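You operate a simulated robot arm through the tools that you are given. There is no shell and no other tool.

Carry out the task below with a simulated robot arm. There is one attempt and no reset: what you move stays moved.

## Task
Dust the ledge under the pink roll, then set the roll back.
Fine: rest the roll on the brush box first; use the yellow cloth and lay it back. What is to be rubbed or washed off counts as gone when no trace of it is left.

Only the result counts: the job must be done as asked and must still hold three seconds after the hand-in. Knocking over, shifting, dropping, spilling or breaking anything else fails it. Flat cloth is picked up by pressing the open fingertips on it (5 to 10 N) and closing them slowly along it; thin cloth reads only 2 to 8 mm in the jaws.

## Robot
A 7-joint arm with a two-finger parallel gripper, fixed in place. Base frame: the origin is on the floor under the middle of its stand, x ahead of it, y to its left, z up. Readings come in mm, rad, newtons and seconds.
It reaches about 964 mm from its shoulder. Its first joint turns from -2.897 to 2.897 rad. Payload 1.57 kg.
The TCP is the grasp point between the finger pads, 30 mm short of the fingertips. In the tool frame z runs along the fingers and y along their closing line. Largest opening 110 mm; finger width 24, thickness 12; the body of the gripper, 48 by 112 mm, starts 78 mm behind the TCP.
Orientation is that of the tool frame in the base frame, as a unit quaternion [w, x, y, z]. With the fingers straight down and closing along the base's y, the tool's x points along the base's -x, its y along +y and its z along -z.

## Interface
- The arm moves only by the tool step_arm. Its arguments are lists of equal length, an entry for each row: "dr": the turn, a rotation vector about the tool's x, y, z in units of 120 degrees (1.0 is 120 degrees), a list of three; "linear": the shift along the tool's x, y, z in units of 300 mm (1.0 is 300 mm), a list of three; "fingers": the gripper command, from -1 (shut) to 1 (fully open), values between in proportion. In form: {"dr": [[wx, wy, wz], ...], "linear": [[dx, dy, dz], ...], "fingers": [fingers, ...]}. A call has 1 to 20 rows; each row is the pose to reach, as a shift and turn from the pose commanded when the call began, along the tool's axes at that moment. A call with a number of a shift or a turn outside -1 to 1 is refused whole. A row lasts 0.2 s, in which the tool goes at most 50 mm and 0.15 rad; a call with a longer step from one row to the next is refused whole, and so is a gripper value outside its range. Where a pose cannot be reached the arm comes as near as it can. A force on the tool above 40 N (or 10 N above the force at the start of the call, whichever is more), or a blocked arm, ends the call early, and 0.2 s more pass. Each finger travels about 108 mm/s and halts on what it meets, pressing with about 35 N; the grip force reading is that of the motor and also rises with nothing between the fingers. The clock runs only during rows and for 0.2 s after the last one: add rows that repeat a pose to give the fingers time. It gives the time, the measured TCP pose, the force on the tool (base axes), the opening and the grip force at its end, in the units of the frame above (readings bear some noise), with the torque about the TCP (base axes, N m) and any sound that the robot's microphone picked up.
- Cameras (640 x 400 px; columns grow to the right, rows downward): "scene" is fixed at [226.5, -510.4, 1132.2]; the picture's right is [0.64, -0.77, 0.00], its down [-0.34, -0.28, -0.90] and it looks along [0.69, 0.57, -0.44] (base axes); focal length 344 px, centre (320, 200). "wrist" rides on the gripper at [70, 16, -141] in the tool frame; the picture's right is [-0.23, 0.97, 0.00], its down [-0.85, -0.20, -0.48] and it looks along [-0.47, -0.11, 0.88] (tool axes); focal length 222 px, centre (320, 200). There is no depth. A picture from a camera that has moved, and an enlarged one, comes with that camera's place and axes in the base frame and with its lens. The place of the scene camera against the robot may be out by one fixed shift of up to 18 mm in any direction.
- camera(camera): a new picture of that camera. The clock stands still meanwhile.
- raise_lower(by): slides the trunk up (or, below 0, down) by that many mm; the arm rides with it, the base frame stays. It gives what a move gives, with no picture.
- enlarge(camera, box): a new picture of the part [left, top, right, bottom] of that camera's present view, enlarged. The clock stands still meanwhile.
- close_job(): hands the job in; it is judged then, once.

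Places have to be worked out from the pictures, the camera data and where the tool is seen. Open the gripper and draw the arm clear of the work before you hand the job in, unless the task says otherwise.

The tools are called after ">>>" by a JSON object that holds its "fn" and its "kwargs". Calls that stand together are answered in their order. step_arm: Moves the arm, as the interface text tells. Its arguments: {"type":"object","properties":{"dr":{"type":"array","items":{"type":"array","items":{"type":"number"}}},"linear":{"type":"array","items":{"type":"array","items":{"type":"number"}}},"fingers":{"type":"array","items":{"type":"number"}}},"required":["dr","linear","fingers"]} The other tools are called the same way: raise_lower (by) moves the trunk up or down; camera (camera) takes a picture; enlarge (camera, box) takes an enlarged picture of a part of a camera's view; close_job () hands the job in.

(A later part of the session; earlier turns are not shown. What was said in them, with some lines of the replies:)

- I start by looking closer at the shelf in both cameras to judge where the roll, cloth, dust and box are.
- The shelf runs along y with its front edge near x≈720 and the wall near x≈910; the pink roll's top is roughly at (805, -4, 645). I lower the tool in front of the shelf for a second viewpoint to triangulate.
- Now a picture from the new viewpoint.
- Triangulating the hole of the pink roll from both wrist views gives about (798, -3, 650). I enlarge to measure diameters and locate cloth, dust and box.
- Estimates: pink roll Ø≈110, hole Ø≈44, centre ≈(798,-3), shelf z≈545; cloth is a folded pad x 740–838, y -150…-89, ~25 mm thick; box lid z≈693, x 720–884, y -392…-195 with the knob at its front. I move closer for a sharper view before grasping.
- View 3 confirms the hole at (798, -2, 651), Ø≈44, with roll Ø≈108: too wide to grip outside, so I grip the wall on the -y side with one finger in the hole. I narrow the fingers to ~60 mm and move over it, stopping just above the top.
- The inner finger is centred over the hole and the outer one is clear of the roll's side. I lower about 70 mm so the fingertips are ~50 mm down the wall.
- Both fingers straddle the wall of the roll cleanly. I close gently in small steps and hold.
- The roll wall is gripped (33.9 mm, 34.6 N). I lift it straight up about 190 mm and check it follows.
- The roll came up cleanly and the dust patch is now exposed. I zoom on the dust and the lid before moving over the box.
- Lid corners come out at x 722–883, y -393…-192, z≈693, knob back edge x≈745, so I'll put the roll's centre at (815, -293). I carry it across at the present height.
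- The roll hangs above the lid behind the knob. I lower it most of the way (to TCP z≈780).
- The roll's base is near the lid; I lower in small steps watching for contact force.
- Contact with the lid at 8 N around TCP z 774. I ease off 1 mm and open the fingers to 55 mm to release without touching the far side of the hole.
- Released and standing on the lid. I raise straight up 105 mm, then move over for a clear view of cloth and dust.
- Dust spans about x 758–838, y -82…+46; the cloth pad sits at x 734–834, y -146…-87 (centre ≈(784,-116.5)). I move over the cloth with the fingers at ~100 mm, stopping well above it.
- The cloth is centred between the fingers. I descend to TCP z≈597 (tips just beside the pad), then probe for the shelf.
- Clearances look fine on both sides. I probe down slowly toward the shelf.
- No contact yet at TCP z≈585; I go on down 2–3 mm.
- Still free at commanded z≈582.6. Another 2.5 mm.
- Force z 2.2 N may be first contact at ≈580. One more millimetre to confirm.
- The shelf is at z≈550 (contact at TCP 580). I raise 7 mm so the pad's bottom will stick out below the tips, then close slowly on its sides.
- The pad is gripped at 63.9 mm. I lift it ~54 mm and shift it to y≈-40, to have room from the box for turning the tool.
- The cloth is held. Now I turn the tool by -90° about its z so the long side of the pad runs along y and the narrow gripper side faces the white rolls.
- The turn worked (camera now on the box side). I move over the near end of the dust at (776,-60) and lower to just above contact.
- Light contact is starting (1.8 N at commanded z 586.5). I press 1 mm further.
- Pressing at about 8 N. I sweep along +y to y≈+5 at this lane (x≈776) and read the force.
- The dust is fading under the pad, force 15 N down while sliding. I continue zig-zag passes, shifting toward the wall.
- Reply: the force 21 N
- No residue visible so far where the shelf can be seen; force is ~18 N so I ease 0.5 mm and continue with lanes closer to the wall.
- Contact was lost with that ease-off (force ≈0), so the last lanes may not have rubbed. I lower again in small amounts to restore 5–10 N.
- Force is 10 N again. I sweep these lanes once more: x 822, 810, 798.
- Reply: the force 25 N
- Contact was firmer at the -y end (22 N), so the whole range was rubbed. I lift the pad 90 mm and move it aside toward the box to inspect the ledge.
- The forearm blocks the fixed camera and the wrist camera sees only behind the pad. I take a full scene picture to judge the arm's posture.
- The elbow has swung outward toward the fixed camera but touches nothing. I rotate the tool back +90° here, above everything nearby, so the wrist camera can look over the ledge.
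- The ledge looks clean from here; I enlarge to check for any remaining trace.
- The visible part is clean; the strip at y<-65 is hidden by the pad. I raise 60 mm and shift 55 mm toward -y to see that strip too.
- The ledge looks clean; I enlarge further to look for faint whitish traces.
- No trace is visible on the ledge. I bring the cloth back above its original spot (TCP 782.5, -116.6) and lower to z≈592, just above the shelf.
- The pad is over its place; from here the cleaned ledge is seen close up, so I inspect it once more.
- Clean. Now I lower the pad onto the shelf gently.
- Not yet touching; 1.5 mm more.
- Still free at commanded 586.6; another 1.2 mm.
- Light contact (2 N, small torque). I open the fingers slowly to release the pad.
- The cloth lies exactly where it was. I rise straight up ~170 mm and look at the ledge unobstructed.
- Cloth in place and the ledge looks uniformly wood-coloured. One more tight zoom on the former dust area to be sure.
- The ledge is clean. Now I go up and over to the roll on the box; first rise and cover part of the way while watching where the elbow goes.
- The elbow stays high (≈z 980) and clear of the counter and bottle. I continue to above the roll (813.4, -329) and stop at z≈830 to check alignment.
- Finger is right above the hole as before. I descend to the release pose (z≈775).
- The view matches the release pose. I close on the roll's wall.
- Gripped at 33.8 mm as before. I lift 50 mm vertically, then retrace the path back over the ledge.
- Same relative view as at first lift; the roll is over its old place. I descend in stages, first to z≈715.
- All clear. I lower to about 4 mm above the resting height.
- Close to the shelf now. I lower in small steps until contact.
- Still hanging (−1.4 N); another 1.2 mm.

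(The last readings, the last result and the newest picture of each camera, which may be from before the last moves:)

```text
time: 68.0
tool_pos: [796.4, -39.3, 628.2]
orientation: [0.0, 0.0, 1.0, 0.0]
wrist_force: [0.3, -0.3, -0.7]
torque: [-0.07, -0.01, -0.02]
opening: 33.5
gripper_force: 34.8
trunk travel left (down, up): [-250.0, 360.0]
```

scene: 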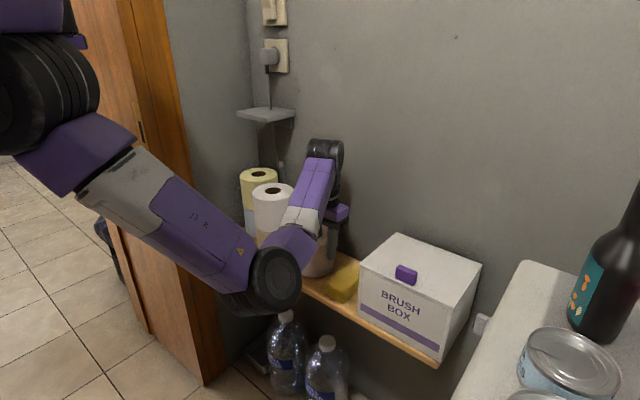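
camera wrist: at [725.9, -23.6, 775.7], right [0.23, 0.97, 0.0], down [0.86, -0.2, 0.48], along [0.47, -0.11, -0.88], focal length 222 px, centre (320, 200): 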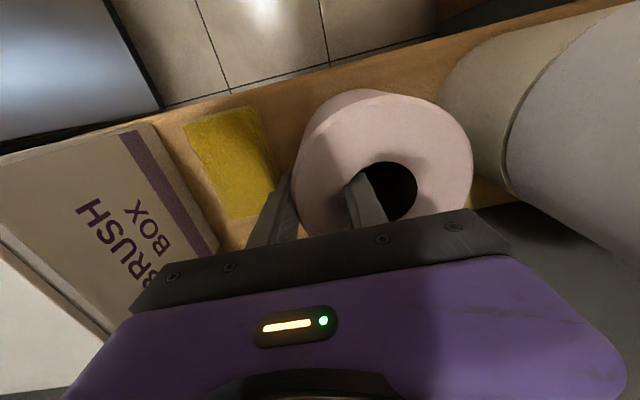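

>>> {"fn": "step_arm", "kwargs": {"dr": [[0, 0, 0], [0, 0, 0]], "linear": [[0, 0, 0.002], [0, 0, 0.004]], "fingers": [-0.6, -0.6]}}

```text
time: 68.6
tool_pos: [798.5, -37.7, 627.8]
orientation: [0.001, 0.0, 1.0, 0.0]
wrist_force: [-2.8, 2.9, 9.8]
torque: [0.36, 0.65, -0.02]
opening: 33.5
gripper_force: 34.9
trunk travel left (down, up): [-250.0, 360.0]
```

The roll rests on the ledge (9.8 N). I ease off 0.6 mm and open the fingers to release.

>>> {"fn": "step_arm", "kwargs": {"dr": [[0, 0, 0], [0, 0, 0], [0, 0, 0], [0, 0, 0], [0, 0, 0], [0, 0, 0]], "linear": [[0, 0, -0.002], [0, 0, -0.002], [0, 0, -0.002], [0, 0, -0.002], [0, 0, -0.002], [0, 0, -0.002]], "fingers": [-0.45, -0.38, -0.3, -0.15, 0.0, 0.02]}}

>>> {"fn": "camera", "kwargs": {"camera": "wrist"}}

>>> {"fn": "enlarge", "kwargs": {"camera": "scene", "box": [240, 130, 400, 310]}}

```text
time: 70.0
tool_pos: [798.6, -38.3, 628.5]
orientation: [0.0, 0.0, 1.0, 0.0]
wrist_force: [0.1, -1.0, -0.5]
torque: [0.02, 0.0, -0.01]
opening: 56.0
gripper_force: 0.1
trunk travel left (down, up): [-250.0, 360.0]
```

```text
taken
camera wrist: at [727.5, -23.2, 769.3], right [0.23, 0.97, 0.0], down [0.85, -0.2, 0.48], along [0.47, -0.11, -0.88], focal length 222 px, centre (320, 200)
```

wrist: 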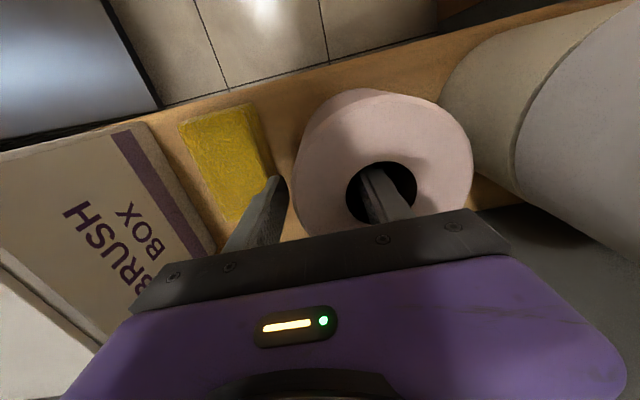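

```text
2.22 times, centred on (320, 220) of scene
camera zoom: at [226.5, -510.4, 1132.2], right [0.64, -0.77, 0.0], down [-0.34, -0.28, -0.9], along [0.69, 0.57, -0.44], focal length 765 px, centre (320, 156)
```

zoom: 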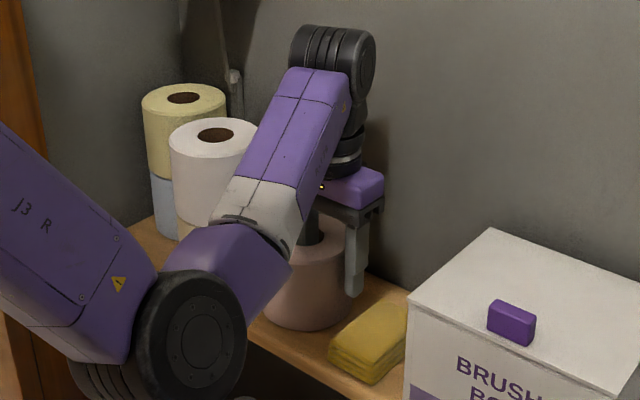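

Roll released at its old position (same view as before the first grasp). I rise straight up out of the hole and then back away.

>>> {"fn": "step_arm", "kwargs": {"dr": [[0, 0, 0], [0, 0, 0], [0, 0, 0], [0, 0, 0], [0, 0, 0], [0, 0, 0]], "linear": [[0, 0, -0.06], [0, 0, -0.15], [0, 0, -0.27], [0, 0, -0.4], [0, 0, -0.53], [0, 0, -0.65]], "fingers": [0.02, 0.02, 0.02, 0.02, 0.02, 0.02]}}

>>> {"fn": "camera", "kwargs": {"camera": "wrist"}}

>>> {"fn": "camera", "kwargs": {"camera": "scene"}}

```text
time: 71.4
tool_pos: [796.8, -39.5, 822.7]
orientation: [-0.001, 0.0, 1.0, 0.0]
wrist_force: [-0.7, -0.3, 0.6]
torque: [-0.02, -0.02, 0.02]
opening: 56.1
gripper_force: 0.1
trunk travel left (down, up): [-250.0, 360.0]
```

```text
taken
camera wrist: at [726.6, -24.4, 963.3], right [0.23, 0.97, 0.0], down [0.86, -0.2, 0.48], along [0.46, -0.11, -0.88], focal length 222 px, centre (320, 200)
```

wrist: 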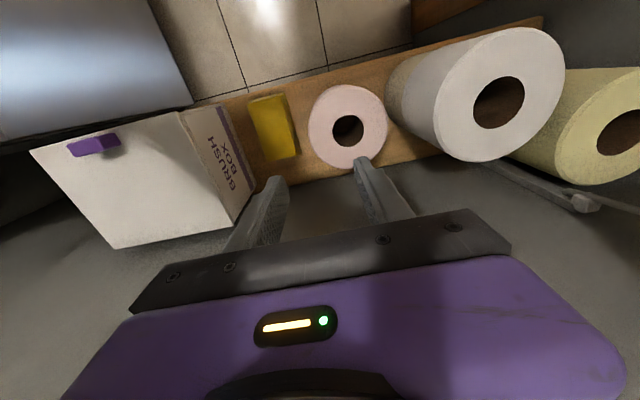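

```text
taken
```

scene: 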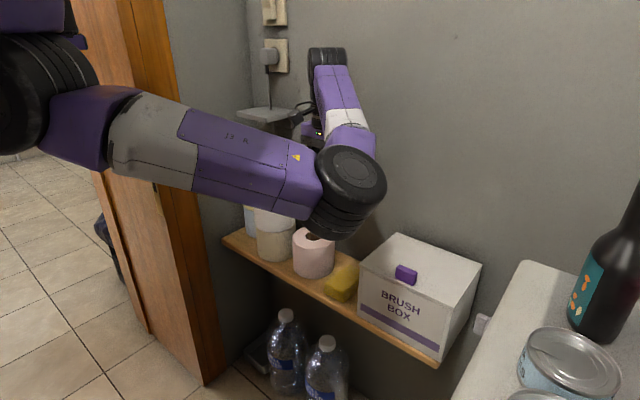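

Roll stands in place. I raise and draw back in small steps, then open the gripper fully.

>>> {"fn": "step_arm", "kwargs": {"dr": [[0, 0, 0], [0, 0, 0], [0, 0, 0], [0, 0, 0], [0, 0, 0], [0, 0, 0]], "linear": [[0, 0, -0.13], [0, 0, -0.27], [0.05, 0, -0.4], [0.12, 0, -0.5], [0.2, 0, -0.55], [0.28, 0, -0.58]], "fingers": [0.3, 0.6, 1, 1, 1, 1]}}

>>> {"fn": "camera", "kwargs": {"camera": "wrist"}}

>>> {"fn": "camera", "kwargs": {"camera": "scene"}}

```text
time: 72.8
tool_pos: [714.3, -37.6, 998.7]
orientation: [0.0, 0.001, 1.0, 0.0]
wrist_force: [-0.5, 0.2, -0.3]
torque: [-0.02, 0.01, -0.02]
opening: 109.9
gripper_force: 0.0
trunk travel left (down, up): [-250.0, 360.0]
```

```text
taken
camera wrist: at [644.1, -22.8, 1139.3], right [0.23, 0.97, 0.0], down [0.86, -0.2, 0.48], along [0.47, -0.11, -0.88], focal length 222 px, centre (320, 200)
```

wrist: 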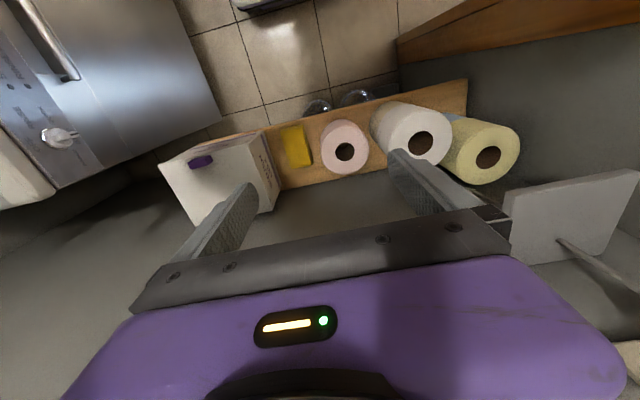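

```text
taken
```

scene: 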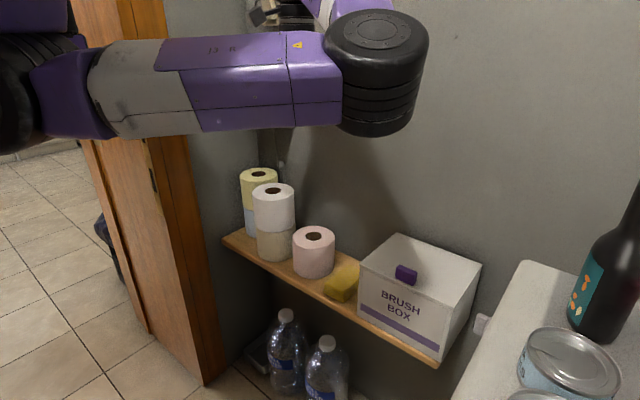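

The fixed camera now sees the shelf. I enlarge it to compare with the start and check for traces.

>>> {"fn": "enlarge", "kwargs": {"camera": "scene", "box": [280, 210, 400, 310]}}

>>> {"fn": "enlarge", "kwargs": {"camera": "scene", "box": [210, 150, 490, 370]}}

>>> {"fn": "enlarge", "kwargs": {"camera": "wrist", "box": [260, 100, 400, 200]}}

```text
4.00 times, centred on (340, 260) of scene
camera zoom: at [226.5, -510.4, 1132.2], right [0.64, -0.77, 0.0], down [-0.34, -0.28, -0.9], along [0.69, 0.57, -0.44], focal length 1378 px, centre (240, -40)
```

zoom: 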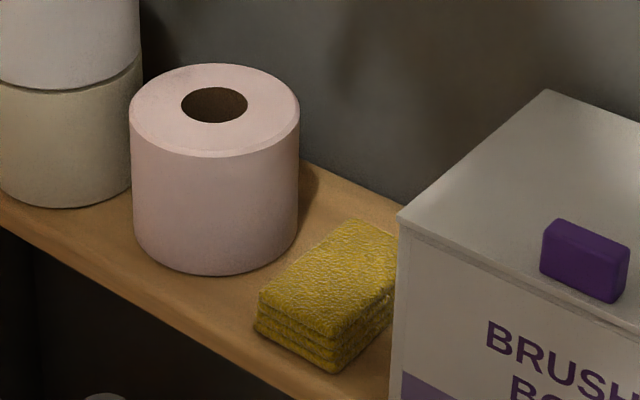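

```text
1.82 times, centred on (350, 260) of scene
camera zoom: at [226.5, -510.4, 1132.2], right [0.64, -0.77, 0.0], down [-0.34, -0.28, -0.9], along [0.69, 0.57, -0.44], focal length 626 px, centre (266, 91)
```

zoom: 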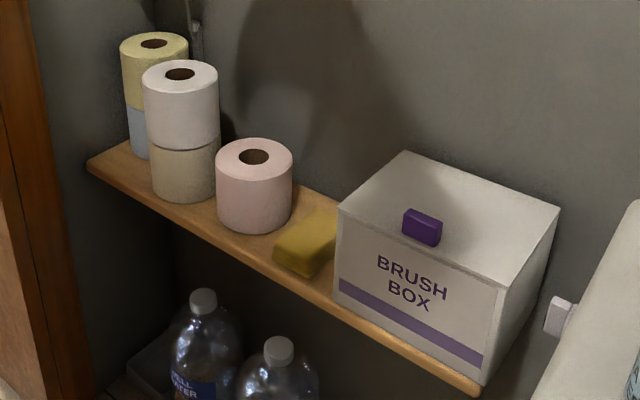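

```text
4.00 times, centred on (330, 150) of wrist
camera zoom: at [644.1, -22.8, 1139.3], right [0.23, 0.97, 0.0], down [0.86, -0.2, 0.48], along [0.47, -0.11, -0.88], focal length 888 px, centre (280, 400)
```

zoom: 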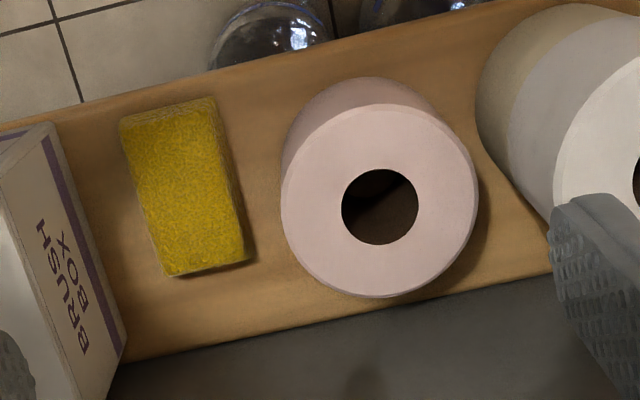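

Everything matches the start: the roll is back within about 2 mm, the cloth lies in its old place and the box has not moved. The ledge shows no dust, and the gripper is open and clear, so I hand the job in.

>>> {"fn": "close_job", "kwargs": {}}

```text
The job is handed in.
```

The ledge under the pink roll is dusted, and the roll is standing back within about 2 mm of where it was. I've handed the job in but haven't seen the verdict.

- **Roll:** it rested on the brush box lid, behind the purple knob, while I wiped.
- **Dust:** I wiped the whole patch in overlapping passes with the yellow cloth. Close-up pictures of the bare ledge afterwards showed no white traces.
- **Cloth:** it is laid back flat in its original place beside the box.
- **Everything else:** the box and the other rolls look unmoved in the last pictures. The gripper is open and clear of the shelf.

One set of passes barely touched the ledge at the white-roll end because I had eased off the pressure. I pressed down again and re-wiped that area.
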